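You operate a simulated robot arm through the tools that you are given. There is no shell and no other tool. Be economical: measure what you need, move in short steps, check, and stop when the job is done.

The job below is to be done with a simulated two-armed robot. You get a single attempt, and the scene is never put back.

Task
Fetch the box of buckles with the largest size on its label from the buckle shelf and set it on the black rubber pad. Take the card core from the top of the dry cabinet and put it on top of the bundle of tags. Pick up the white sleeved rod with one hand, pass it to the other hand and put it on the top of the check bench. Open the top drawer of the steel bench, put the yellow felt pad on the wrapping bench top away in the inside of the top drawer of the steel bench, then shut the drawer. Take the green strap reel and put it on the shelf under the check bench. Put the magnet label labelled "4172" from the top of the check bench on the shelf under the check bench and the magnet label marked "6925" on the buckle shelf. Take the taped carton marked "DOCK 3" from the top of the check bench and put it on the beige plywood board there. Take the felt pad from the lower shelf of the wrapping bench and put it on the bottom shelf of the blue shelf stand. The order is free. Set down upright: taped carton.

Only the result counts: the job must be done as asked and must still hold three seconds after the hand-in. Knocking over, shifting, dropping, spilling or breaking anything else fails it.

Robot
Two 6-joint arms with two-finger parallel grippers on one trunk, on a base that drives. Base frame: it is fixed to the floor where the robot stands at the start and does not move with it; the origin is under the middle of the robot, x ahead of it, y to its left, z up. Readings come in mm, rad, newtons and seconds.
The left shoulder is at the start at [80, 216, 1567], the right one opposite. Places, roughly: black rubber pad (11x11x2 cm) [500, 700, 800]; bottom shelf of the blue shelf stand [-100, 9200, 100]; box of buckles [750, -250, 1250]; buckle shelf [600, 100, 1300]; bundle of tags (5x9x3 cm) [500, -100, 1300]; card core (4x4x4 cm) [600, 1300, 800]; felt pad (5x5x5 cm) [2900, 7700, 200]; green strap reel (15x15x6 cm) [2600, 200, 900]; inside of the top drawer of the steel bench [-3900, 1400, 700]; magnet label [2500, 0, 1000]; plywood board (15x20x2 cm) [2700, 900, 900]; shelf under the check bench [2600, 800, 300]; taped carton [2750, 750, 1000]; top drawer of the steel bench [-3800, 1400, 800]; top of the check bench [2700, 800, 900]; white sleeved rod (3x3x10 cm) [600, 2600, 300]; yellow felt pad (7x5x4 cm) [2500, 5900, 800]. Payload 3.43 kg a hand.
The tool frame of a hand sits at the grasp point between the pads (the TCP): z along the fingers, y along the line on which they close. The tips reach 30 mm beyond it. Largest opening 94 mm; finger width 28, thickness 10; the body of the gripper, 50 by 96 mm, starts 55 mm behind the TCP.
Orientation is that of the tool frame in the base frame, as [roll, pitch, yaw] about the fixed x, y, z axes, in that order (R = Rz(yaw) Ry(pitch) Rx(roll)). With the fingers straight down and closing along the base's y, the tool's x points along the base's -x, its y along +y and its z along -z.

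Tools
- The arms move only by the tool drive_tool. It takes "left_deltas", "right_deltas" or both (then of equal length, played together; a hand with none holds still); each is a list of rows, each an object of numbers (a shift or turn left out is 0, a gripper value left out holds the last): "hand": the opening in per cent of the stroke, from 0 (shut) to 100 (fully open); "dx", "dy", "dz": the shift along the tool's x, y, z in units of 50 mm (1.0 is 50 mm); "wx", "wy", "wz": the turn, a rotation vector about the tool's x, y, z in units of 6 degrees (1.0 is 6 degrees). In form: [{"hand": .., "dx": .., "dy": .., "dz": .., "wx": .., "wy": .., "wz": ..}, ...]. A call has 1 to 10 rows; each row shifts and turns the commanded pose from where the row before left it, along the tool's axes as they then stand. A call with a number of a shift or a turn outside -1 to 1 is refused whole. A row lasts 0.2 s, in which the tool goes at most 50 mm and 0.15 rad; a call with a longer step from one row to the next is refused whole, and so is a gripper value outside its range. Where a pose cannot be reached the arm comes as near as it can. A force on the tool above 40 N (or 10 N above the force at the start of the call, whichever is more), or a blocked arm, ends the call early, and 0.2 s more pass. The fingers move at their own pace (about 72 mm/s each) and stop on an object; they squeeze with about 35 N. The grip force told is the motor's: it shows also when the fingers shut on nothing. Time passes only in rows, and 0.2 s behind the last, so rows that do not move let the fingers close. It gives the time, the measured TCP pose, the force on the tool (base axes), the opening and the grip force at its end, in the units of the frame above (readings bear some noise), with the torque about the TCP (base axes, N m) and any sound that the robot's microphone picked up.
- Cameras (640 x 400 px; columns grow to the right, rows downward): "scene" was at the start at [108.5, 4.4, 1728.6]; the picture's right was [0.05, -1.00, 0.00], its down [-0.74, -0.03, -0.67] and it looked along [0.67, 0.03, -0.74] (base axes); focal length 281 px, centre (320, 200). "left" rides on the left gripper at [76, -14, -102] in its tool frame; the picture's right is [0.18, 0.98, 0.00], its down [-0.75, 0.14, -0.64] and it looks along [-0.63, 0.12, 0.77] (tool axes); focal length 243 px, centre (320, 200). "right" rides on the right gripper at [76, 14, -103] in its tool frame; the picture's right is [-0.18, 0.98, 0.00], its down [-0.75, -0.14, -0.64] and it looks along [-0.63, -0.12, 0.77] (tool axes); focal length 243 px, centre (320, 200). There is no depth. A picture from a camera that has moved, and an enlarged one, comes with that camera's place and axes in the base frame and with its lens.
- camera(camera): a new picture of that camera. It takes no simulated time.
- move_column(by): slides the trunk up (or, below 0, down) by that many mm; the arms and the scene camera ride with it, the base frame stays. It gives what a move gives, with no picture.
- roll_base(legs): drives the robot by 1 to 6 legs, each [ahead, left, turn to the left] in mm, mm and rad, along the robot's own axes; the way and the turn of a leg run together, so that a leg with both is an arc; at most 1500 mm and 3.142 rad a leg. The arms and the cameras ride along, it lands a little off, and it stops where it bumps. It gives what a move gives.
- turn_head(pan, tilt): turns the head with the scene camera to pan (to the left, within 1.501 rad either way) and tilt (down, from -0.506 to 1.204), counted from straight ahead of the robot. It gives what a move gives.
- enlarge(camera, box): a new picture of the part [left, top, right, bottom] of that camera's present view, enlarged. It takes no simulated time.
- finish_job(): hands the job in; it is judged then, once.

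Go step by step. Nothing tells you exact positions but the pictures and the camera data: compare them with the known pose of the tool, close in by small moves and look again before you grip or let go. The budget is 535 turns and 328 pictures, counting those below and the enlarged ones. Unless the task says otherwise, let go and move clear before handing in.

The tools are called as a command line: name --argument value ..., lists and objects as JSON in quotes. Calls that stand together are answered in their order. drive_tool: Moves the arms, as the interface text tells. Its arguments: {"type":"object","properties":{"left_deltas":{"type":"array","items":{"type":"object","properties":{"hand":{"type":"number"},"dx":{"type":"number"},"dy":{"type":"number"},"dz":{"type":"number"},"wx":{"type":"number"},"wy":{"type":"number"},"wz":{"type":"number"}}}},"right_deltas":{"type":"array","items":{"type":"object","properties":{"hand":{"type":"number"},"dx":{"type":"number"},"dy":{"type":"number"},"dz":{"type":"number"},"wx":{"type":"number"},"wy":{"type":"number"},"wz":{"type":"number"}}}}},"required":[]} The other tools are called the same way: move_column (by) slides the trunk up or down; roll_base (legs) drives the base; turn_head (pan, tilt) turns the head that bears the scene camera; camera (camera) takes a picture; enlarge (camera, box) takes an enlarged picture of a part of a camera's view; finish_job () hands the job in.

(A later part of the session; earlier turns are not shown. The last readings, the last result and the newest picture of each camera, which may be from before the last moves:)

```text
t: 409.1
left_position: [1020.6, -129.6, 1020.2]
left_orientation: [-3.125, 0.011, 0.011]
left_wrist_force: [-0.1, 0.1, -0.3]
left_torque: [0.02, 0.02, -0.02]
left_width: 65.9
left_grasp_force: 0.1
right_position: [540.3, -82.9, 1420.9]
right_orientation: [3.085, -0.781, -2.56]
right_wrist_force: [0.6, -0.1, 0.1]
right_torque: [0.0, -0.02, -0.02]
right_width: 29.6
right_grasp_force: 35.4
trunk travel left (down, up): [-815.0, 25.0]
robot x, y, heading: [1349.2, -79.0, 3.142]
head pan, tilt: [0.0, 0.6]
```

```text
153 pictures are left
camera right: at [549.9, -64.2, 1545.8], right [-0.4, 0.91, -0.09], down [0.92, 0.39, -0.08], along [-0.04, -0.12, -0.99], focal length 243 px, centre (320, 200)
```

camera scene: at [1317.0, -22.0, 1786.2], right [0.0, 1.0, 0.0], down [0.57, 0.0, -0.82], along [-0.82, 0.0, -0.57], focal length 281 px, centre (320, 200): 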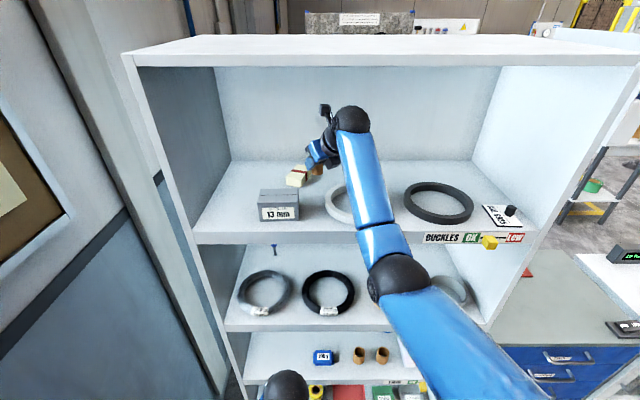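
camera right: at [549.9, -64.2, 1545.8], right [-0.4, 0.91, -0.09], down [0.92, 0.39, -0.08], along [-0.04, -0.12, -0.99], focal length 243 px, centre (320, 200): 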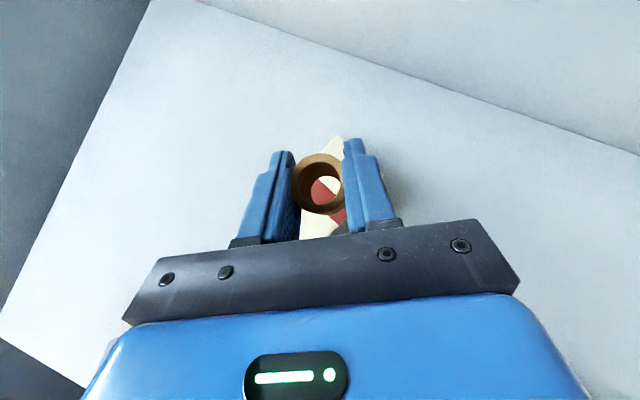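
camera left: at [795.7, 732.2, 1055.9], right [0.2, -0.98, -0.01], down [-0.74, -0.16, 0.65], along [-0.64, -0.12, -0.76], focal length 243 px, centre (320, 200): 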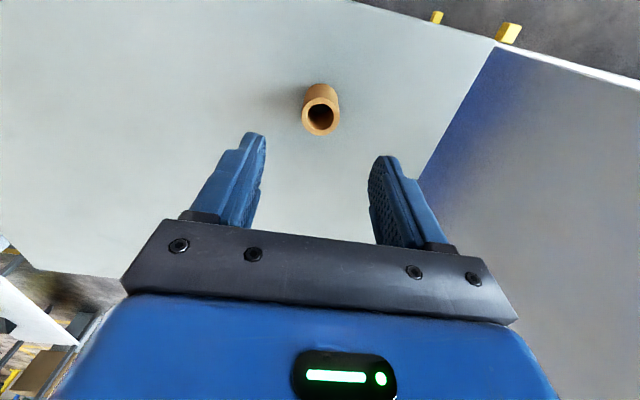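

Good. Continue down to contact.

move_column --by -10

move_column --by -5

camera --camera "right"

```text
t: 409.7
left_position: [1022.0, -128.3, 1011.6]
left_orientation: [-3.129, 0.011, 0.011]
left_wrist_force: [0.2, 0.2, 0.2]
left_torque: [-0.03, -0.03, -0.03]
left_width: 65.9
left_grasp_force: 0.0
right_position: [541.0, -80.2, 1411.7]
right_orientation: [3.086, -0.783, -2.561]
right_wrist_force: [0.1, 0.1, -0.4]
right_torque: [-0.02, -0.03, -0.02]
right_width: 29.4
right_grasp_force: 35.1
trunk travel left (down, up): [-805.0, 35.0]
robot x, y, heading: [1349.5, -75.6, 3.136]
head pan, tilt: [0.0, 0.6]
```

```text
t: 410.2
left_position: [1023.0, -128.5, 1005.9]
left_orientation: [-3.128, 0.015, 0.012]
left_wrist_force: [0.0, -1.4, -0.3]
left_torque: [0.04, 0.02, 0.0]
left_width: 65.8
left_grasp_force: 0.1
right_position: [543.5, -79.9, 1406.7]
right_orientation: [3.086, -0.783, -2.56]
right_wrist_force: [0.5, 0.2, -0.2]
right_torque: [-0.01, 0.01, -0.01]
right_width: 29.7
right_grasp_force: 34.3
trunk travel left (down, up): [-800.0, 40.0]
robot x, y, heading: [1349.7, -72.5, 3.138]
head pan, tilt: [0.0, 0.6]
```

```text
152 pictures are left
camera right: at [553.5, -62.0, 1532.7], right [-0.4, 0.91, -0.09], down [0.92, 0.39, -0.08], along [-0.04, -0.12, -0.99], focal length 243 px, centre (320, 200)
```

right: 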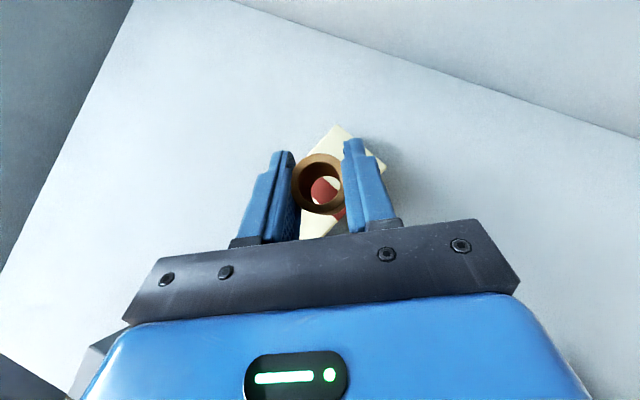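

move_column --by -4

move_column --by -4

```text
t: 410.8
left_position: [1023.4, -127.8, 1001.4]
left_orientation: [-3.128, 0.013, 0.012]
left_wrist_force: [0.4, 0.0, 0.1]
left_torque: [-0.02, 0.02, -0.01]
left_width: 65.9
left_grasp_force: 0.1
right_position: [543.2, -80.5, 1403.8]
right_orientation: [3.086, -0.784, -2.558]
right_wrist_force: [-0.4, 0.1, 0.4]
right_torque: [0.01, 0.01, 0.01]
right_width: 29.6
right_grasp_force: 34.9
trunk travel left (down, up): [-796.0, 44.0]
robot x, y, heading: [1349.8, -74.1, 3.141]
head pan, tilt: [0.0, 0.6]
```

```text
t: 411.3
left_position: [1022.5, -127.0, 998.6]
left_orientation: [-3.127, 0.014, 0.013]
left_wrist_force: [0.3, -0.7, 0.2]
left_torque: [0.0, -0.01, -0.01]
left_width: 65.8
left_grasp_force: 0.1
right_position: [543.4, -80.1, 1399.7]
right_orientation: [3.086, -0.783, -2.559]
right_wrist_force: [0.8, 0.2, -0.7]
right_torque: [-0.01, 0.04, -0.04]
right_width: 29.3
right_grasp_force: 35.3
trunk travel left (down, up): [-792.0, 48.0]
robot x, y, heading: [1346.4, -74.7, 3.14]
head pan, tilt: [0.0, 0.6]
```

move_column --by -4

move_column --by -4

camera --camera "right"

```text
t: 411.8
left_position: [1022.6, -128.4, 994.8]
left_orientation: [-3.128, 0.013, 0.012]
left_wrist_force: [0.3, -0.4, 0.7]
left_torque: [0.0, -0.02, 0.01]
left_width: 65.8
left_grasp_force: 0.1
right_position: [544.9, -80.5, 1398.8]
right_orientation: [3.085, -0.789, -2.559]
right_wrist_force: [-2.8, 1.1, 7.8]
right_torque: [-0.13, 0.08, -0.02]
right_width: 29.3
right_grasp_force: 34.9
trunk travel left (down, up): [-788.0, 52.0]
robot x, y, heading: [1349.1, -74.4, 3.14]
head pan, tilt: [0.0, 0.6]
```

```text
t: 412.3
left_position: [1025.1, -127.9, 991.0]
left_orientation: [-3.127, 0.017, 0.012]
left_wrist_force: [-0.2, -0.5, -1.2]
left_torque: [-0.05, -0.02, -0.02]
left_width: 65.8
left_grasp_force: 0.1
right_position: [544.6, -80.9, 1397.1]
right_orientation: [3.085, -0.792, -2.557]
right_wrist_force: [-6.6, -0.9, 22.8]
right_torque: [-0.3, 0.18, -0.07]
right_width: 29.5
right_grasp_force: 35.1
trunk travel left (down, up): [-784.0, 56.0]
robot x, y, heading: [1349.4, -78.3, 3.14]
head pan, tilt: [0.0, 0.6]
```

```text
151 pictures are left
camera right: at [556.2, -61.8, 1521.6], right [-0.4, 0.91, -0.09], down [0.92, 0.39, -0.09], along [-0.05, -0.12, -0.99], focal length 243 px, centre (320, 200)
```

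right: 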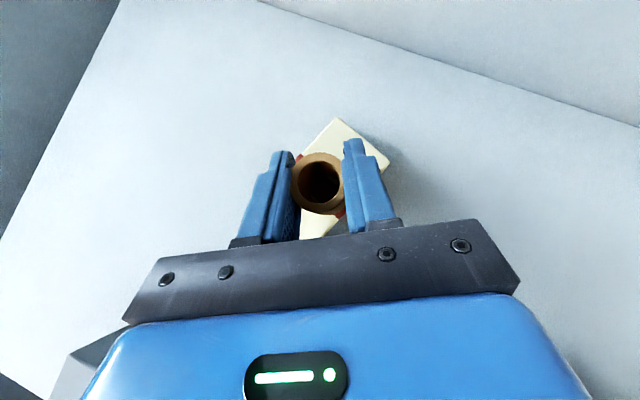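

Contact on the tags. Ease up slightly, open, and withdraw along the tool axis.

move_column --by 4

drive_tool --right_deltas '[{"hand": 60}, {}, {}, {"dz": -0.3}, {"dz": -0.5}, {"dz": -0.4}, {}]'

camera --camera "right"

```text
t: 412.9
left_position: [1024.0, -127.2, 993.9]
left_orientation: [-3.128, 0.013, 0.013]
left_wrist_force: [-0.1, -0.4, -0.3]
left_torque: [0.03, 0.02, 0.01]
left_width: 65.7
left_grasp_force: 0.1
right_position: [545.8, -81.3, 1395.7]
right_orientation: [3.083, -0.785, -2.558]
right_wrist_force: [-2.5, 1.4, 13.1]
right_torque: [-0.18, 0.1, -0.01]
right_width: 29.5
right_grasp_force: 35.2
trunk travel left (down, up): [-788.0, 52.0]
robot x, y, heading: [1350.9, -75.9, 3.139]
head pan, tilt: [0.0, 0.6]
```

```text
t: 414.5
left_position: [1024.1, -129.1, 994.9]
left_orientation: [-3.129, 0.015, 0.012]
left_wrist_force: [0.3, 0.0, 0.1]
left_torque: [-0.01, -0.01, 0.03]
left_width: 65.7
left_grasp_force: 0.0
right_position: [580.2, -61.0, 1438.4]
right_orientation: [3.085, -0.783, -2.56]
right_wrist_force: [0.2, -0.2, 0.2]
right_torque: [0.01, -0.01, 0.02]
right_width: 56.3
right_grasp_force: 0.1
trunk travel left (down, up): [-788.0, 52.0]
robot x, y, heading: [1352.8, -76.8, 3.136]
head pan, tilt: [0.0, 0.6]
```

```text
150 pictures are left
camera right: at [590.8, -42.1, 1563.1], right [-0.4, 0.91, -0.09], down [0.92, 0.39, -0.08], along [-0.04, -0.12, -0.99], focal length 243 px, centre (320, 200)
```

right: 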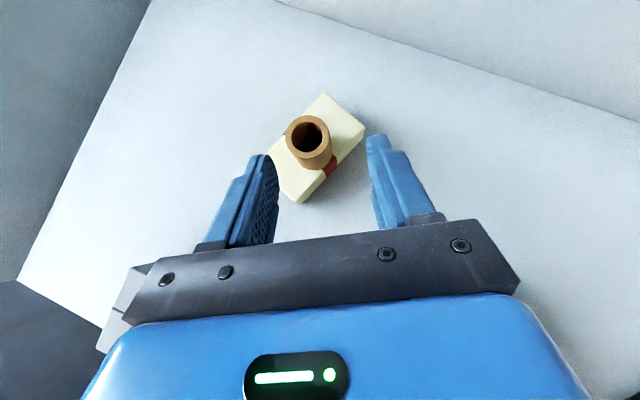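

Core stands on the tag bundle. Back straight out.

roll_base --legs '[[-340, 0, 0]]'

enlarge --camera "scene" --box '[100, 60, 540, 300]'

```text
t: 416.7
left_position: [1360.6, -129.9, 993.7]
left_orientation: [-3.129, 0.009, 0.016]
left_wrist_force: [0.0, 0.3, -1.1]
left_torque: [-0.01, -0.01, -0.04]
left_width: 65.8
left_grasp_force: 0.1
right_position: [916.3, -64.0, 1436.1]
right_orientation: [3.087, -0.781, -2.555]
right_wrist_force: [0.0, 0.5, -0.7]
right_torque: [0.0, 0.03, 0.01]
right_width: 56.6
right_grasp_force: 0.1
trunk travel left (down, up): [-788.0, 52.0]
robot x, y, heading: [1687.6, -79.4, -3.145]
head pan, tilt: [0.0, 0.6]
```

```text
1.45 times, centred on (320, 180) of scene
camera zoom: at [1564.6, -76.2, 1738.8], right [0.0, 1.0, 0.0], down [0.57, 0.0, -0.82], along [-0.82, 0.0, -0.57], focal length 409 px, centre (320, 229)
```

zoom: 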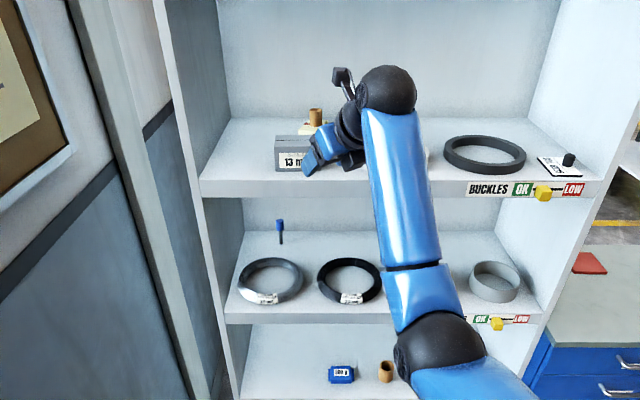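

Core placed. Four items are done. Next I reconfigure the right hand to tool-down (yaw +90°) while lowering it, then go to the check bench.

roll_base --legs '[[-60, -300, 0]]'

drive_tool --right_deltas '[{"dx": -0.6, "dz": 0.6}, {"dx": -0.6, "dz": 0.6}, {"dx": -0.6, "dz": 0.6}, {"dx": -0.6, "dz": 0.6}, {"dx": -0.6, "dz": 0.6}, {"dx": -0.6, "dz": 0.6}, {"dx": -0.6, "dz": 0.6}, {"dx": -0.6, "dz": 0.6}]'

drive_tool --right_deltas '[{"wx": 0.308, "wy": -0.572, "wz": -0.743}, {"wx": 0.308, "wy": -0.572, "wz": -0.743}, {"wx": 0.308, "wy": -0.572, "wz": -0.743}, {"wx": 0.308, "wy": -0.572, "wz": -0.743}, {"wx": 0.308, "wy": -0.572, "wz": -0.743}, {"wx": 0.308, "wy": -0.572, "wz": -0.743}, {"wx": 0.308, "wy": -0.572, "wz": -0.743}, {"wx": 0.308, "wy": -0.572, "wz": -0.743}, {"wx": 0.308, "wy": -0.572, "wz": -0.743}, {"wx": 0.308, "wy": -0.572, "wz": -0.743}]'

drive_tool --right_deltas '[{"wx": 0.308, "wy": -0.572, "wz": -0.743}, {"wx": 0.308, "wy": -0.572, "wz": -0.743}, {}]'

```text
t: 418.8
left_position: [1422.4, 169.6, 993.3]
left_orientation: [-3.126, 0.012, 0.015]
left_wrist_force: [-0.8, 0.5, -0.6]
left_torque: [0.01, 0.0, 0.03]
left_width: 65.7
left_grasp_force: 0.0
right_position: [979.3, 234.0, 1436.2]
right_orientation: [3.083, -0.781, -2.555]
right_wrist_force: [-0.4, -0.1, 0.5]
right_torque: [0.01, 0.0, -0.02]
right_width: 56.4
right_grasp_force: 0.1
trunk travel left (down, up): [-788.0, 52.0]
robot x, y, heading: [1749.5, 225.9, 3.142]
head pan, tilt: [0.0, 0.6]
```

```text
t: 420.6
left_position: [1423.7, 170.5, 995.9]
left_orientation: [-3.129, 0.013, 0.014]
left_wrist_force: [-0.5, -0.1, 0.4]
left_torque: [0.0, 0.01, 0.01]
left_width: 65.5
left_grasp_force: 0.0
right_position: [973.2, 249.6, 1098.5]
right_orientation: [3.085, -0.786, -2.556]
right_wrist_force: [-0.4, -0.5, -0.4]
right_torque: [0.01, -0.03, -0.02]
right_width: 56.4
right_grasp_force: 0.1
trunk travel left (down, up): [-788.0, 52.0]
robot x, y, heading: [1748.9, 222.9, 3.141]
head pan, tilt: [0.0, 0.6]
```

```text
t: 422.8
left_position: [1423.2, 171.0, 993.4]
left_orientation: [-3.127, 0.014, 0.013]
left_wrist_force: [-0.2, 1.1, 0.3]
left_torque: [-0.02, -0.02, -0.02]
left_width: 65.9
left_grasp_force: 0.1
right_position: [1000.2, 257.0, 1105.0]
right_orientation: [3.061, -0.093, -1.757]
right_wrist_force: [-0.1, 0.1, 0.1]
right_torque: [0.0, 0.01, -0.04]
right_width: 56.5
right_grasp_force: 0.1
right hand out of reach, approached as far as the arm can: row 8, 9, 10
trunk travel left (down, up): [-788.0, 52.0]
robot x, y, heading: [1748.6, 223.3, 3.147]
head pan, tilt: [0.0, 0.6]
```

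```text
t: 423.6
left_position: [1422.3, 170.9, 994.9]
left_orientation: [-3.127, 0.014, 0.014]
left_wrist_force: [0.6, -0.8, -0.7]
left_torque: [0.0, -0.02, 0.04]
left_width: 65.8
left_grasp_force: 0.1
right_position: [1021.2, 263.2, 1108.9]
right_orientation: [3.12, 0.034, -1.609]
right_wrist_force: [-0.4, -1.0, -0.7]
right_torque: [-0.04, 0.03, 0.0]
right_width: 56.4
right_grasp_force: 0.2
right hand out of reach, approached as far as the arm can: row 1, 2
trunk travel left (down, up): [-788.0, 52.0]
robot x, y, heading: [1749.4, 222.6, 3.136]
head pan, tilt: [0.0, 0.6]
```

drive_tool --right_deltas '[{"dy": -0.5, "dz": 0.6}, {"dy": -0.5, "dz": 0.6}, {"dy": -0.5, "dz": 0.6}, {"dy": -0.6, "dz": 0.5}, {"dy": -0.8}, {"dy": -0.8}, {"dy": -0.6, "wy": -0.3, "wx": 0.2}, {}]'

```text
t: 425.4
left_position: [1422.5, 170.2, 994.5]
left_orientation: [-3.129, 0.014, 0.013]
left_wrist_force: [0.3, 0.3, -0.6]
left_torque: [-0.01, -0.01, 0.0]
left_width: 65.5
left_grasp_force: 0.1
right_position: [1233.4, 258.7, 989.5]
right_orientation: [-3.141, 0.065, -1.61]
right_wrist_force: [-1.0, -0.2, 0.5]
right_torque: [-0.04, -0.02, -0.03]
right_width: 56.2
right_grasp_force: 0.0
trunk travel left (down, up): [-788.0, 52.0]
robot x, y, heading: [1749.0, 224.5, 3.14]
head pan, tilt: [0.0, 0.6]
```

drive_tool --right_deltas '[{"wy": 0.62, "wz": -0.38}, {}]'

roll_base --legs '[[120, 0, 0], [0, 0, 3.14]]'

turn_head --pan 0 --tilt 0.7

camera --camera "scene"

```text
t: 426.0
left_position: [1422.5, 170.8, 994.4]
left_orientation: [-3.127, 0.013, 0.015]
left_wrist_force: [0.4, 0.2, 0.4]
left_torque: [0.03, 0.0, 0.04]
left_width: 65.8
left_grasp_force: 0.1
right_position: [1234.4, 257.4, 990.0]
right_orientation: [-3.14, -0.004, -1.571]
right_wrist_force: [0.1, -0.8, 0.2]
right_torque: [-0.01, -0.02, -0.01]
right_width: 56.5
right_grasp_force: 0.1
trunk travel left (down, up): [-788.0, 52.0]
robot x, y, heading: [1748.8, 226.0, 3.139]
head pan, tilt: [0.0, 0.6]
```

```text
t: 434.6
left_position: [1953.7, 283.7, 994.5]
left_orientation: [-3.125, 0.014, -3.107]
left_wrist_force: [0.2, -0.1, 0.6]
left_torque: [0.0, 0.0, 0.0]
left_width: 65.9
left_grasp_force: 0.1
right_position: [2142.5, 200.4, 989.2]
right_orientation: [-3.138, -0.002, 1.592]
right_wrist_force: [0.4, -0.6, -0.3]
right_torque: [0.01, -0.02, -0.03]
right_width: 56.5
right_grasp_force: 0.1
trunk travel left (down, up): [-788.0, 52.0]
robot x, y, heading: [1625.7, 223.1, 0.018]
head pan, tilt: [0.0, 0.6]
```

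```text
t: 435.3
left_position: [1952.7, 282.8, 994.8]
left_orientation: [-3.128, 0.013, -3.105]
left_wrist_force: [0.6, -0.4, -0.3]
left_torque: [0.02, -0.04, -0.01]
left_width: 65.9
left_grasp_force: 0.0
right_position: [2144.0, 199.7, 989.8]
right_orientation: [-3.14, -0.003, 1.592]
right_wrist_force: [-0.2, -0.5, 0.2]
right_torque: [0.06, -0.01, 0.02]
right_width: 56.2
right_grasp_force: 0.1
trunk travel left (down, up): [-788.0, 52.0]
robot x, y, heading: [1628.2, 224.4, 0.016]
head pan, tilt: [0.0, 0.7]
```

```text
148 pictures are left
camera scene: at [1743.0, 226.7, 1730.6], right [0.02, -1.0, 0.0], down [-0.64, -0.01, -0.77], along [0.76, 0.01, -0.64], focal length 281 px, centre (320, 200)
```

scene: 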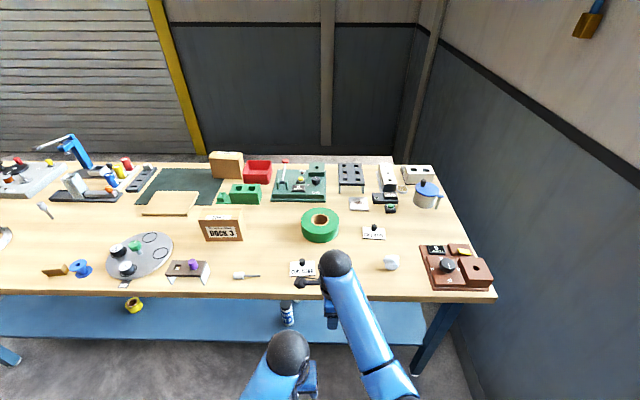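

Label 4172's knob is at about (2553,18). Approach it.

roll_base --legs '[[322, -187, -0.016]]'

drive_tool --right_deltas '[{"dy": 0.8}, {"dy": 0.8}, {}]'

camera --camera "right"

```text
t: 437.6
left_position: [2278.2, 97.2, 995.0]
left_orientation: [-3.125, 0.016, -3.122]
left_wrist_force: [-0.2, -0.6, 0.7]
left_torque: [0.01, 0.0, -0.02]
left_width: 65.6
left_grasp_force: 0.1
right_position: [2467.5, 12.1, 990.5]
right_orientation: [3.14, 0.0, 1.578]
right_wrist_force: [-0.5, 0.0, -0.2]
right_torque: [-0.02, -0.01, 0.02]
right_width: 56.5
right_grasp_force: 0.1
trunk travel left (down, up): [-788.0, 52.0]
robot x, y, heading: [1954.8, 41.0, 0.003]
head pan, tilt: [0.0, 0.7]
```

```text
t: 438.4
left_position: [2279.4, 97.5, 995.2]
left_orientation: [-3.127, 0.015, -3.12]
left_wrist_force: [0.3, 0.3, -0.2]
left_torque: [-0.01, -0.01, 0.04]
left_width: 65.6
left_grasp_force: 0.0
right_position: [2549.9, 11.2, 989.5]
right_orientation: [3.141, -0.002, 1.58]
right_wrist_force: [0.4, -0.3, 0.6]
right_torque: [-0.02, 0.0, 0.02]
right_width: 56.4
right_grasp_force: 0.0
trunk travel left (down, up): [-788.0, 52.0]
robot x, y, heading: [1955.5, 44.7, 0.003]
head pan, tilt: [0.0, 0.7]
```

```text
147 pictures are left
camera right: at [2562.2, 87.9, 1090.7], right [0.98, -0.18, 0.0], down [-0.14, -0.76, 0.64], along [-0.11, -0.63, -0.77], focal length 243 px, centre (320, 200)
```

right: 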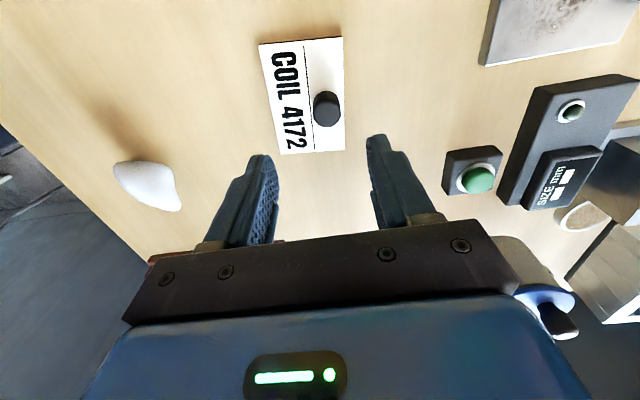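

drive_tool --right_deltas '[{"dx": 0.34, "dy": 0.16}, {"dz": 0.6}, {"dz": 0.3}, {}]'

camera --camera "right"

```text
t: 439.4
left_position: [2279.6, 96.9, 994.9]
left_orientation: [-3.129, 0.013, -3.121]
left_wrist_force: [0.1, -0.2, -0.1]
left_torque: [-0.04, 0.0, -0.02]
left_width: 65.7
left_grasp_force: 0.1
right_position: [2556.7, 27.9, 944.6]
right_orientation: [3.14, -0.001, 1.578]
right_wrist_force: [0.3, -0.4, -0.3]
right_torque: [-0.01, 0.02, 0.01]
right_width: 56.2
right_grasp_force: 0.0
trunk travel left (down, up): [-788.0, 52.0]
robot x, y, heading: [1953.7, 41.1, 0.006]
head pan, tilt: [0.0, 0.7]
```

```text
146 pictures are left
camera right: at [2570.6, 105.4, 1045.4], right [0.98, -0.18, 0.0], down [-0.13, -0.76, 0.64], along [-0.11, -0.63, -0.77], focal length 243 px, centre (320, 200)
```

right: 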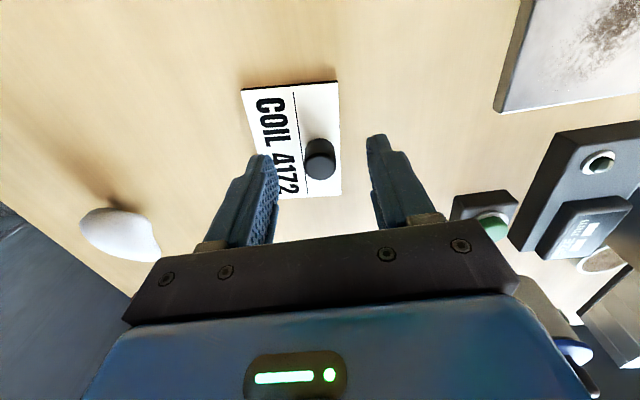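

drive_tool --right_deltas '[{"dz": 0.25}, {"dz": 0.25}, {"hand": 0}, {}, {}, {}, {}]'

camera --camera "right"

```text
t: 441.1
left_position: [2278.9, 98.2, 994.9]
left_orientation: [-3.128, 0.014, -3.121]
left_wrist_force: [0.0, 0.0, 0.5]
left_torque: [-0.04, 0.02, 0.01]
left_width: 65.7
left_grasp_force: 0.1
right_position: [2557.0, 28.1, 919.9]
right_orientation: [-3.141, -0.003, 1.578]
right_wrist_force: [0.2, -0.5, -0.1]
right_torque: [-0.01, 0.0, -0.03]
right_width: 20.5
right_grasp_force: 35.1
trunk travel left (down, up): [-788.0, 52.0]
robot x, y, heading: [1955.4, 42.9, 0.009]
head pan, tilt: [0.0, 0.7]
```

```text
145 pictures are left
camera right: at [2570.1, 105.3, 1020.6], right [0.98, -0.18, 0.0], down [-0.13, -0.76, 0.64], along [-0.11, -0.63, -0.77], focal length 243 px, centre (320, 200)
```

right: 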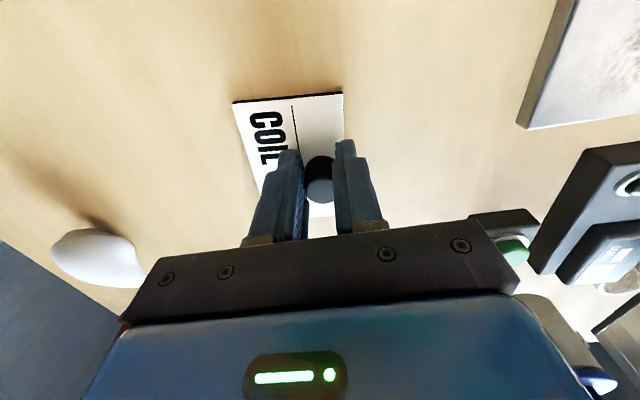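

Gripped. Lift first, checking that it follows.

drive_tool --right_deltas '[{"dz": -0.5}, {"dz": -0.6}, {"dz": -0.5}, {}]'

```text
t: 442.1
left_position: [2280.6, 97.4, 993.4]
left_orientation: [-3.128, 0.014, -3.121]
left_wrist_force: [0.7, 0.9, 0.6]
left_torque: [0.0, 0.0, 0.06]
left_width: 66.0
left_grasp_force: 0.0
right_position: [2557.5, 29.3, 999.1]
right_orientation: [-3.14, 0.001, 1.578]
right_wrist_force: [-0.2, 0.7, 0.2]
right_torque: [0.01, 0.0, 0.02]
right_width: 20.6
right_grasp_force: 34.4
trunk travel left (down, up): [-788.0, 52.0]
robot x, y, heading: [1954.0, 44.4, 0.004]
head pan, tilt: [0.0, 0.7]
```

Lifted. Back off, tilt the label hand 28° forward, put the left hand further ahead, and lower the trunk.

roll_base --legs '[[-430, 60, 0]]'

drive_tool --left_deltas '[{"dx": -0.9}, {"dx": -0.9}, {"dx": -0.4}, {}, {}, {}]' --right_deltas '[{"wx": -1}, {"wx": -1}, {"wx": -1}, {"wx": -1}, {"wx": -0.6}, {}]'

move_column --by -400

move_column --by -340

turn_head --pan 0 --tilt 0.5

camera --camera "scene"

```text
t: 444.7
left_position: [1846.8, 154.5, 996.3]
left_orientation: [-3.127, 0.011, -3.122]
left_wrist_force: [0.1, -0.2, 0.1]
left_torque: [-0.01, -0.01, 0.01]
left_width: 65.8
left_grasp_force: 0.0
right_position: [2124.5, 85.4, 999.4]
right_orientation: [-3.138, -0.004, 1.579]
right_wrist_force: [-0.1, -0.3, -0.7]
right_torque: [0.01, 0.0, -0.01]
right_width: 20.5
right_grasp_force: 34.5
trunk travel left (down, up): [-788.0, 52.0]
robot x, y, heading: [1520.6, 101.0, 0.002]
head pan, tilt: [0.0, 0.7]
```

```text
t: 446.1
left_position: [1958.0, 157.4, 995.2]
left_orientation: [-3.129, 0.012, -3.12]
left_wrist_force: [-0.2, 0.1, 0.2]
left_torque: [0.0, 0.02, 0.0]
left_width: 65.6
left_grasp_force: 0.0
right_position: [2125.2, 85.5, 998.6]
right_orientation: [2.66, -0.002, 1.577]
right_wrist_force: [0.9, -0.3, -0.8]
right_torque: [-0.04, 0.02, -0.01]
right_width: 20.8
right_grasp_force: 34.9
trunk travel left (down, up): [-788.0, 52.0]
robot x, y, heading: [1519.9, 103.9, 0.006]
head pan, tilt: [0.0, 0.7]
```

```text
t: 449.9
left_position: [1955.9, 156.2, 595.7]
left_orientation: [-3.127, 0.014, -3.12]
left_wrist_force: [-0.3, 1.2, 0.0]
left_torque: [-0.02, -0.03, 0.02]
left_width: 65.8
left_grasp_force: 0.0
right_position: [2123.8, 85.7, 599.8]
right_orientation: [2.661, -0.002, 1.577]
right_wrist_force: [0.0, 0.1, -0.7]
right_torque: [-0.02, 0.0, 0.01]
right_width: 20.4
right_grasp_force: 34.9
trunk travel left (down, up): [-388.0, 452.0]
robot x, y, heading: [1521.7, 99.1, 0.004]
head pan, tilt: [0.0, 0.7]
```

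```text
t: 453.3
left_position: [1955.9, 157.1, 255.6]
left_orientation: [-3.127, 0.014, -3.12]
left_wrist_force: [-1.0, -0.2, -0.8]
left_torque: [-0.03, 0.01, 0.0]
left_width: 65.6
left_grasp_force: 0.0
right_position: [2123.2, 86.1, 259.4]
right_orientation: [2.662, -0.002, 1.578]
right_wrist_force: [0.2, 0.2, -0.7]
right_torque: [0.0, -0.03, 0.0]
right_width: 20.6
right_grasp_force: 35.2
trunk travel left (down, up): [-48.0, 792.0]
robot x, y, heading: [1520.7, 97.1, 0.006]
head pan, tilt: [0.0, 0.7]
```

```text
t: 454.0
left_position: [1956.2, 157.1, 256.4]
left_orientation: [-3.128, 0.014, -3.12]
left_wrist_force: [-0.1, 0.0, -0.1]
left_torque: [0.05, 0.0, 0.0]
left_width: 65.5
left_grasp_force: 0.0
right_position: [2123.6, 86.7, 260.2]
right_orientation: [2.662, -0.003, 1.579]
right_wrist_force: [0.2, 0.4, -1.8]
right_torque: [0.0, 0.02, 0.01]
right_width: 20.2
right_grasp_force: 35.2
trunk travel left (down, up): [-48.0, 792.0]
robot x, y, heading: [1520.7, 98.9, 0.006]
head pan, tilt: [0.0, 0.499]
```

```text
144 pictures are left
camera scene: at [1641.4, 100.8, 1008.3], right [0.01, -1.0, 0.0], down [-0.48, 0.0, -0.88], along [0.88, 0.0, -0.48], focal length 281 px, centre (320, 200)
```

scene: 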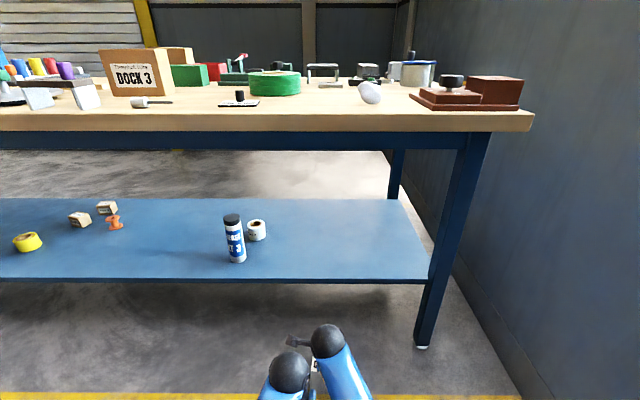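

The lower shelf is clear on the right side and near the front. Raise the right hand to z≈420 and move in, then look with its camera.

drive_tool --right_deltas '[{"dy": 0.376, "dz": -0.706}, {"dy": 0.376, "dz": -0.706}, {"dy": 0.376, "dz": -0.706}, {"dy": 0.376, "dz": -0.706}, {}]'

roll_base --legs '[[190, 20, 0]]'

camera --camera "right"

camera --camera "scene"

```text
t: 455.2
left_position: [1955.9, 157.1, 254.8]
left_orientation: [-3.127, 0.014, -3.121]
left_wrist_force: [-1.1, 0.0, 0.2]
left_torque: [-0.01, 0.01, 0.01]
left_width: 65.7
left_grasp_force: 0.0
right_position: [2123.0, 86.0, 419.3]
right_orientation: [2.661, 0.0, 1.579]
right_wrist_force: [-0.2, -0.4, -0.3]
right_torque: [0.01, 0.0, -0.02]
right_width: 20.5
right_grasp_force: 35.5
trunk travel left (down, up): [-48.0, 792.0]
robot x, y, heading: [1522.1, 102.0, 0.009]
head pan, tilt: [0.0, 0.499]
```

```text
t: 456.8
left_position: [2145.5, 180.3, 255.7]
left_orientation: [-3.126, 0.013, -3.121]
left_wrist_force: [0.0, 0.6, -0.4]
left_torque: [-0.02, 0.03, 0.01]
left_width: 65.9
left_grasp_force: 0.1
right_position: [2313.4, 107.3, 418.0]
right_orientation: [2.661, 0.0, 1.582]
right_wrist_force: [0.7, 0.2, -0.8]
right_torque: [0.03, 0.06, 0.03]
right_width: 20.5
right_grasp_force: 34.6
trunk travel left (down, up): [-48.0, 792.0]
robot x, y, heading: [1708.9, 119.2, 0.006]
head pan, tilt: [0.0, 0.499]
```

```text
143 pictures are left
camera right: at [2277.7, 184.0, 513.6], right [0.87, -0.18, 0.45], down [-0.41, -0.76, 0.5], along [0.26, -0.63, -0.74], focal length 243 px, centre (320, 200)
```

right: 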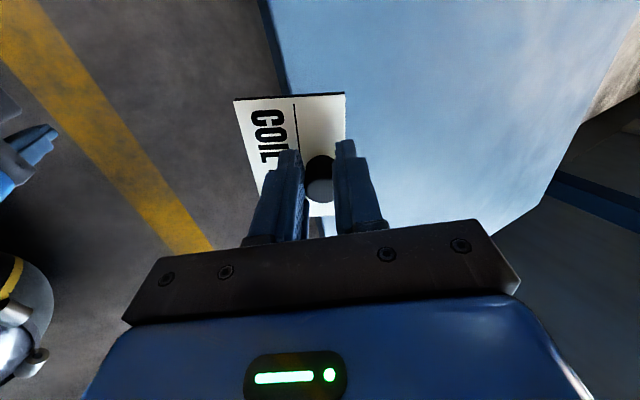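

```text
142 pictures are left
camera scene: at [1831.4, 121.9, 1008.2], right [0.01, -1.0, 0.0], down [-0.48, 0.0, -0.88], along [0.88, 0.01, -0.48], focal length 281 px, centre (320, 200)
```

scene: 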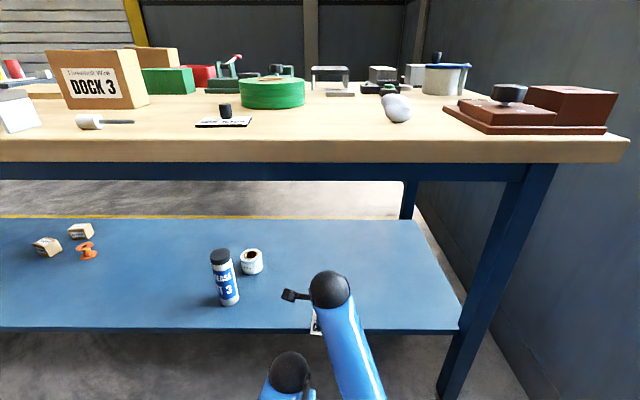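

Shelf front x≈2335, z≈328. Drive 87 mm forward and lower the label.

roll_base --legs '[[87, 0, -0.006]]'

drive_tool --right_deltas '[{"dy": -0.12, "dz": 0.22}, {"dy": -0.1, "dz": 0.18}, {}]'

camera --camera "right"

```text
t: 457.9
left_position: [2233.5, 175.6, 254.9]
left_orientation: [-3.126, 0.013, -3.129]
left_wrist_force: [0.7, 0.1, 0.5]
left_torque: [0.02, 0.02, -0.04]
left_width: 65.6
left_grasp_force: 0.0
right_position: [2402.4, 104.9, 416.9]
right_orientation: [2.662, 0.0, 1.574]
right_wrist_force: [-0.6, -0.6, -0.9]
right_torque: [-0.02, 0.01, -0.02]
right_width: 20.4
right_grasp_force: 34.8
trunk travel left (down, up): [-48.0, 792.0]
robot x, y, heading: [1796.9, 117.9, 0.001]
head pan, tilt: [0.0, 0.499]
```

```text
t: 458.6
left_position: [2233.6, 176.2, 255.2]
left_orientation: [-3.127, 0.013, -3.126]
left_wrist_force: [-0.8, -0.4, -0.7]
left_torque: [-0.01, 0.01, 0.02]
left_width: 65.6
left_grasp_force: 0.2
right_position: [2402.1, 105.1, 394.6]
right_orientation: [2.661, -0.002, 1.574]
right_wrist_force: [1.1, 0.3, -0.8]
right_torque: [0.01, -0.01, 0.0]
right_width: 20.6
right_grasp_force: 35.0
trunk travel left (down, up): [-48.0, 792.0]
robot x, y, heading: [1799.8, 119.4, -0.002]
head pan, tilt: [0.0, 0.499]
```

```text
141 pictures are left
camera right: at [2365.3, 181.1, 491.2], right [0.87, -0.18, 0.45], down [-0.42, -0.76, 0.5], along [0.25, -0.63, -0.74], focal length 243 px, centre (320, 200)
```

right: 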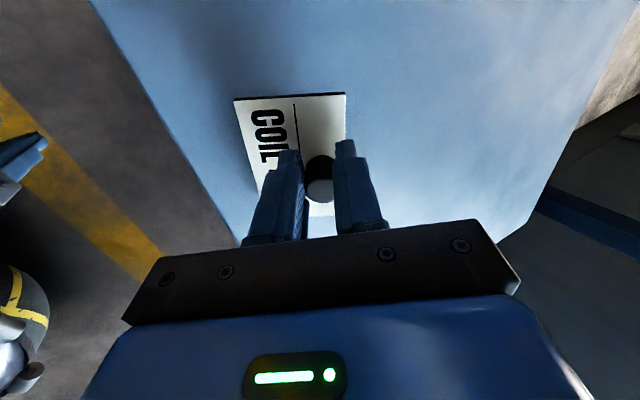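

drive_tool --right_deltas '[{"dy": -0.05, "dz": 0.09}, {"dy": -0.04, "dz": 0.08}, {"dy": -0.04, "dz": 0.08}, {}]'

drive_tool --right_deltas '[{"dy": -0.04, "dz": 0.08}, {"dy": -0.04, "dz": 0.07}, {}]'

```text
t: 459.6
left_position: [2233.1, 176.5, 256.3]
left_orientation: [-3.127, 0.013, -3.125]
left_wrist_force: [-0.2, 0.5, 0.9]
left_torque: [-0.02, 0.01, 0.0]
left_width: 65.6
left_grasp_force: 0.0
right_position: [2400.7, 105.2, 381.0]
right_orientation: [2.659, -0.001, 1.575]
right_wrist_force: [1.9, 0.5, 14.3]
right_torque: [-0.67, 0.37, 0.06]
right_width: 20.5
right_grasp_force: 35.0
trunk travel left (down, up): [-48.0, 792.0]
robot x, y, heading: [1798.5, 119.5, 0.002]
head pan, tilt: [0.0, 0.499]
```

```text
t: 460.4
left_position: [2233.3, 177.0, 257.6]
left_orientation: [-3.129, 0.015, -3.124]
left_wrist_force: [-0.5, -0.7, 0.5]
left_torque: [0.03, 0.01, -0.05]
left_width: 65.7
left_grasp_force: 0.1
right_position: [2403.0, 106.5, 377.5]
right_orientation: [2.649, -0.005, 1.577]
right_wrist_force: [13.5, 16.2, 29.8]
right_torque: [-0.72, 0.24, 0.19]
right_width: 22.0
right_grasp_force: 35.2
trunk travel left (down, up): [-48.0, 792.0]
robot x, y, heading: [1798.7, 122.7, 0.002]
head pan, tilt: [0.0, 0.499]
```

Contact. Release and withdraw along the tool axis.

drive_tool --right_deltas '[{"dy": 0.05, "dz": -0.09}, {"hand": 50}, {}, {}, {"dz": -0.4}, {"dz": -0.6}, {}]'

camera --camera "right"

```text
t: 462.1
left_position: [2232.6, 177.0, 255.6]
left_orientation: [-3.128, 0.013, -3.127]
left_wrist_force: [-0.1, -0.3, -0.2]
left_torque: [0.0, -0.01, -0.02]
left_width: 65.7
left_grasp_force: 0.1
right_position: [2377.5, 102.9, 420.5]
right_orientation: [2.66, 0.002, 1.575]
right_wrist_force: [-1.0, 0.2, 0.1]
right_torque: [0.01, 0.0, -0.02]
right_width: 47.1
right_grasp_force: 0.1
trunk travel left (down, up): [-48.0, 792.0]
robot x, y, heading: [1802.7, 118.4, 0.008]
head pan, tilt: [0.0, 0.499]
```

```text
140 pictures are left
camera right: at [2342.0, 180.4, 517.3], right [0.87, -0.18, 0.45], down [-0.42, -0.76, 0.5], along [0.25, -0.63, -0.73], focal length 243 px, centre (320, 200)
```

right: 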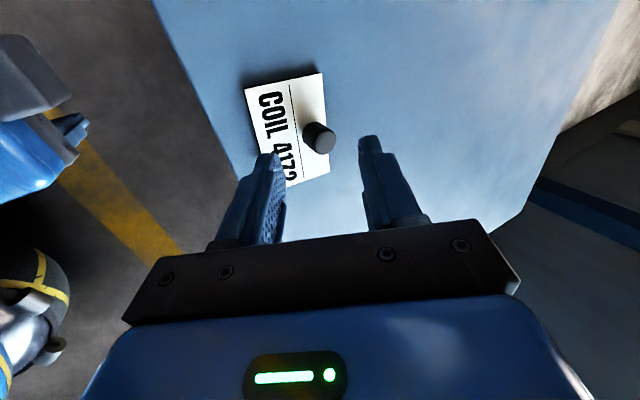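

Label 4172 lies on the lower shelf. Back off, raise the trunk and restore the right hand to tool-down for the reel.

roll_base --legs '[[-330, 0, 0]]'

move_column --by 400

move_column --by 345

drive_tool --right_deltas '[{"dy": -0.376, "dz": 0.706, "hand": 90}, {"dy": -0.376, "dz": 0.706}, {"dy": -0.376, "dz": 0.706}, {"dy": -0.376, "dz": 0.706}, {"wx": 1}, {"wx": 1}, {"wx": 1}, {"wx": 1}, {"wx": 0.6}, {}]'

```text
t: 464.2
left_position: [1900.5, 177.6, 255.4]
left_orientation: [-3.128, 0.013, -3.122]
left_wrist_force: [-0.6, -0.1, 0.4]
left_torque: [0.01, 0.01, -0.02]
left_width: 65.8
left_grasp_force: 0.1
right_position: [2045.3, 104.9, 422.2]
right_orientation: [2.659, 0.001, 1.578]
right_wrist_force: [-0.2, -0.1, 0.3]
right_torque: [0.0, 0.01, 0.0]
right_width: 46.7
right_grasp_force: 0.1
trunk travel left (down, up): [-48.0, 792.0]
robot x, y, heading: [1467.8, 115.0, 0.005]
head pan, tilt: [0.0, 0.499]
```

```text
t: 468.1
left_position: [1901.9, 177.8, 655.9]
left_orientation: [-3.128, 0.016, -3.121]
left_wrist_force: [0.9, -0.8, -0.9]
left_torque: [0.02, -0.02, -0.01]
left_width: 65.6
left_grasp_force: 0.0
right_position: [2045.8, 106.2, 820.8]
right_orientation: [2.661, 0.0, 1.579]
right_wrist_force: [0.7, 0.5, 0.4]
right_torque: [0.02, -0.01, 0.02]
right_width: 47.1
right_grasp_force: 0.0
trunk travel left (down, up): [-448.0, 392.0]
robot x, y, heading: [1469.8, 119.0, 0.009]
head pan, tilt: [0.0, 0.499]
```

```text
t: 471.4
left_position: [1900.5, 178.6, 999.4]
left_orientation: [-3.127, 0.014, -3.12]
left_wrist_force: [0.5, 0.1, -0.5]
left_torque: [-0.03, 0.01, 0.02]
left_width: 65.9
left_grasp_force: 0.1
right_position: [2045.8, 106.1, 1165.6]
right_orientation: [2.661, 0.0, 1.581]
right_wrist_force: [0.5, 0.0, 0.7]
right_torque: [0.01, 0.02, 0.0]
right_width: 46.8
right_grasp_force: 0.0
trunk travel left (down, up): [-793.0, 47.0]
robot x, y, heading: [1465.6, 117.3, 0.002]
head pan, tilt: [0.0, 0.499]
```

```text
t: 473.6
left_position: [1900.8, 177.9, 1000.8]
left_orientation: [-3.127, 0.015, -3.119]
left_wrist_force: [0.0, 0.1, 0.2]
left_torque: [-0.02, 0.01, 0.0]
left_width: 65.9
left_grasp_force: 0.0
right_position: [2044.2, 106.3, 1006.7]
right_orientation: [-3.14, 0.0, 1.579]
right_wrist_force: [0.4, -0.9, -0.9]
right_torque: [0.0, -0.01, -0.02]
right_width: 84.7
right_grasp_force: 0.1
trunk travel left (down, up): [-793.0, 47.0]
robot x, y, heading: [1466.2, 120.6, 0.009]
head pan, tilt: [0.0, 0.499]
```

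roll_base --legs '[[455, 135, -0.005]]'

camera --camera "right"

```text
t: 476.5
left_position: [2351.6, 312.4, 1001.7]
left_orientation: [-3.127, 0.015, -3.126]
left_wrist_force: [-0.5, -0.8, 0.7]
left_torque: [0.0, 0.01, 0.03]
left_width: 65.9
left_grasp_force: 0.1
right_position: [2493.3, 238.1, 1006.8]
right_orientation: [-3.141, -0.002, 1.574]
right_wrist_force: [-0.3, -0.4, -0.2]
right_torque: [0.04, -0.02, 0.02]
right_width: 84.8
right_grasp_force: 0.0
trunk travel left (down, up): [-793.0, 47.0]
robot x, y, heading: [1915.9, 256.8, -0.001]
head pan, tilt: [0.0, 0.499]
```

```text
139 pictures are left
camera right: at [2507.9, 316.0, 1108.3], right [0.98, -0.18, 0.0], down [-0.14, -0.75, 0.64], along [-0.12, -0.63, -0.77], focal length 243 px, centre (320, 200)
```

right: 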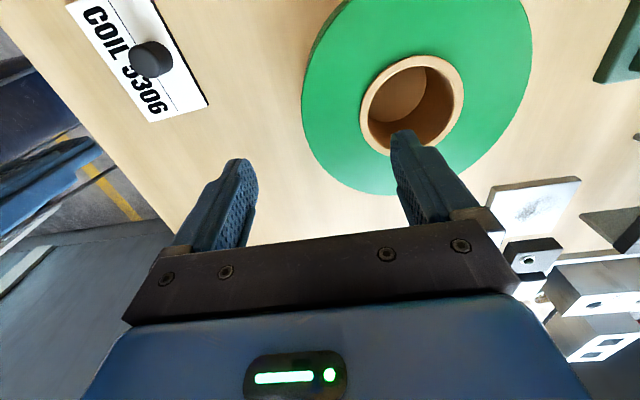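

Reel centre ≈(2558,249); grip its near wall with one finger in the hole.

drive_tool --right_deltas '[{"dx": 0.22, "dy": 0.28}, {"dz": 0.5}, {}]'

camera --camera "right"

```text
t: 477.3
left_position: [2352.4, 311.4, 1000.0]
left_orientation: [-3.127, 0.015, -3.128]
left_wrist_force: [-0.8, 0.2, -0.4]
left_torque: [0.01, 0.0, 0.03]
left_width: 65.9
left_grasp_force: 0.0
right_position: [2508.8, 249.0, 981.7]
right_orientation: [-3.138, -0.001, 1.573]
right_wrist_force: [-0.4, 0.0, -0.4]
right_torque: [0.0, 0.02, 0.01]
right_width: 84.5
right_grasp_force: 0.1
trunk travel left (down, up): [-793.0, 47.0]
robot x, y, heading: [1917.5, 258.7, -0.005]
head pan, tilt: [0.0, 0.499]
```

```text
138 pictures are left
camera right: at [2523.1, 327.1, 1082.5], right [0.98, -0.18, 0.0], down [-0.14, -0.75, 0.64], along [-0.12, -0.63, -0.77], focal length 243 px, centre (320, 200)
```

right: 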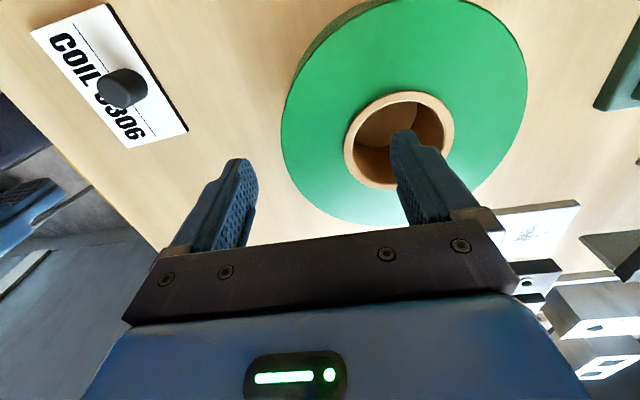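

drive_tool --right_deltas '[{"dz": 0.5, "dx": 0.04}, {"dz": 0.6}, {}]'

camera --camera "right"

```text
t: 478.1
left_position: [2353.7, 311.7, 1000.6]
left_orientation: [-3.127, 0.012, -3.128]
left_wrist_force: [0.6, -0.6, 0.1]
left_torque: [0.01, 0.0, 0.0]
left_width: 66.0
left_grasp_force: 0.0
right_position: [2509.9, 253.2, 925.0]
right_orientation: [-3.14, 0.0, 1.573]
right_wrist_force: [0.4, -0.1, 0.9]
right_torque: [-0.03, 0.02, -0.03]
right_width: 85.1
right_grasp_force: 0.1
trunk travel left (down, up): [-793.0, 47.0]
robot x, y, heading: [1916.6, 255.5, 0.003]
head pan, tilt: [0.0, 0.499]
```

```text
137 pictures are left
camera right: at [2523.5, 329.5, 1026.9], right [0.98, -0.18, 0.0], down [-0.14, -0.75, 0.64], along [-0.12, -0.63, -0.77], focal length 243 px, centre (320, 200)
```

right: 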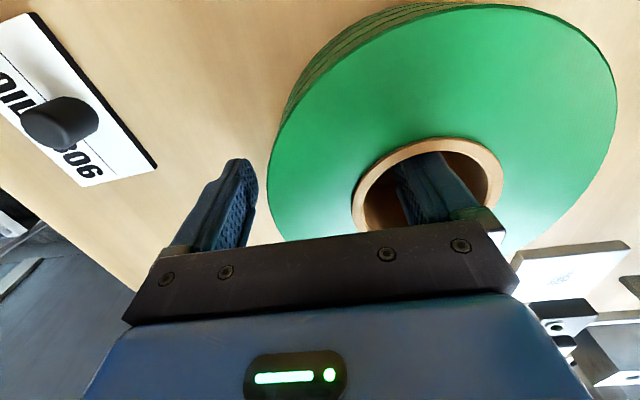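

Finger is in the hole. Close and lift.

drive_tool --right_deltas '[{"hand": 0}, {}, {}, {}]'

drive_tool --right_deltas '[{"dz": -0.3}, {"dz": -0.4}, {"dz": -0.5}, {"dz": -0.5}, {}]'

camera --camera "right"

```text
t: 479.1
left_position: [2352.6, 311.0, 1000.5]
left_orientation: [-3.128, 0.015, -3.127]
left_wrist_force: [0.2, -0.9, -0.2]
left_torque: [0.03, 0.01, 0.0]
left_width: 66.0
left_grasp_force: 0.1
right_position: [2509.3, 251.0, 926.1]
right_orientation: [-3.139, 0.0, 1.573]
right_wrist_force: [-2.4, -5.0, 4.6]
right_torque: [0.09, 0.13, -0.16]
right_width: 51.9
right_grasp_force: 34.8
trunk travel left (down, up): [-793.0, 47.0]
robot x, y, heading: [1918.3, 259.1, -0.005]
head pan, tilt: [0.0, 0.499]
```

```text
t: 480.3
left_position: [2354.1, 310.5, 998.9]
left_orientation: [-3.128, 0.014, -3.128]
left_wrist_force: [-0.7, 0.4, -0.3]
left_torque: [0.0, -0.01, 0.04]
left_width: 65.6
left_grasp_force: 0.1
right_position: [2510.8, 251.6, 1011.4]
right_orientation: [-3.138, 0.0, 1.573]
right_wrist_force: [-0.2, -0.3, -9.2]
right_torque: [0.0, 0.45, 0.05]
right_width: 52.3
right_grasp_force: 35.1
trunk travel left (down, up): [-793.0, 47.0]
robot x, y, heading: [1919.7, 253.5, -0.001]
head pan, tilt: [0.0, 0.499]
```

```text
136 pictures are left
camera right: at [2524.3, 329.2, 1111.3], right [0.98, -0.18, 0.0], down [-0.14, -0.75, 0.64], along [-0.12, -0.63, -0.77], focal length 243 px, centre (320, 200)
```

right: 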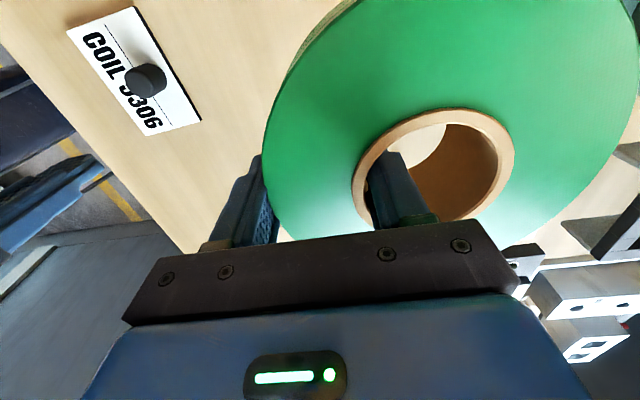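

Reel lifted. Back off, move to y≈650 and lower the trunk.

roll_base --legs '[[-450, 0, 0], [0, 400, 0]]'

move_column --by -400

move_column --by -195

camera --camera "scene"

```text
t: 485.1
left_position: [1902.1, 710.3, 1000.5]
left_orientation: [-3.129, 0.013, -3.12]
left_wrist_force: [0.6, -0.1, 0.2]
left_torque: [0.03, 0.01, 0.0]
left_width: 65.9
left_grasp_force: 0.0
right_position: [2058.0, 652.7, 1010.6]
right_orientation: [-3.14, -0.005, 1.579]
right_wrist_force: [0.0, -0.4, -8.9]
right_torque: [0.03, 0.49, -0.01]
right_width: 52.3
right_grasp_force: 35.1
trunk travel left (down, up): [-793.0, 47.0]
robot x, y, heading: [1468.0, 657.6, 0.006]
head pan, tilt: [0.0, 0.499]
```

```text
t: 488.9
left_position: [1901.8, 713.6, 599.3]
left_orientation: [-3.128, 0.014, -3.122]
left_wrist_force: [-1.2, 0.2, 0.7]
left_torque: [-0.04, -0.01, 0.02]
left_width: 65.9
left_grasp_force: 0.1
right_position: [2057.0, 655.0, 611.1]
right_orientation: [-3.139, 0.0, 1.579]
right_wrist_force: [-0.4, 0.3, -9.1]
right_torque: [0.0, 0.49, -0.01]
right_width: 52.1
right_grasp_force: 34.7
trunk travel left (down, up): [-393.0, 447.0]
robot x, y, heading: [1467.4, 654.7, 0.004]
head pan, tilt: [0.0, 0.499]
```

```text
t: 491.0
left_position: [1900.9, 713.9, 404.8]
left_orientation: [-3.127, 0.01, -3.121]
left_wrist_force: [-0.5, -0.3, 0.2]
left_torque: [0.0, -0.02, 0.03]
left_width: 65.8
left_grasp_force: 0.0
right_position: [2058.1, 653.0, 416.1]
right_orientation: [-3.14, 0.0, 1.579]
right_wrist_force: [-0.1, -0.1, -9.6]
right_torque: [0.03, 0.5, -0.03]
right_width: 52.1
right_grasp_force: 34.9
trunk travel left (down, up): [-198.0, 642.0]
robot x, y, heading: [1466.3, 655.6, 0.009]
head pan, tilt: [0.0, 0.499]
```

```text
135 pictures are left
camera scene: at [1587.2, 656.7, 1158.2], right [0.01, -1.0, 0.0], down [-0.48, 0.0, -0.88], along [0.88, 0.01, -0.48], focal length 281 px, centre (320, 200)
```

scene: 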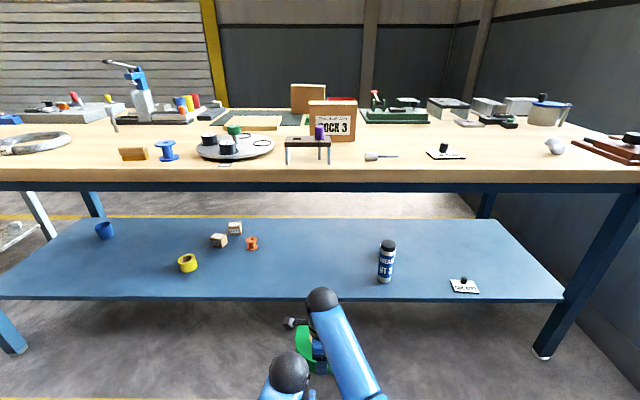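

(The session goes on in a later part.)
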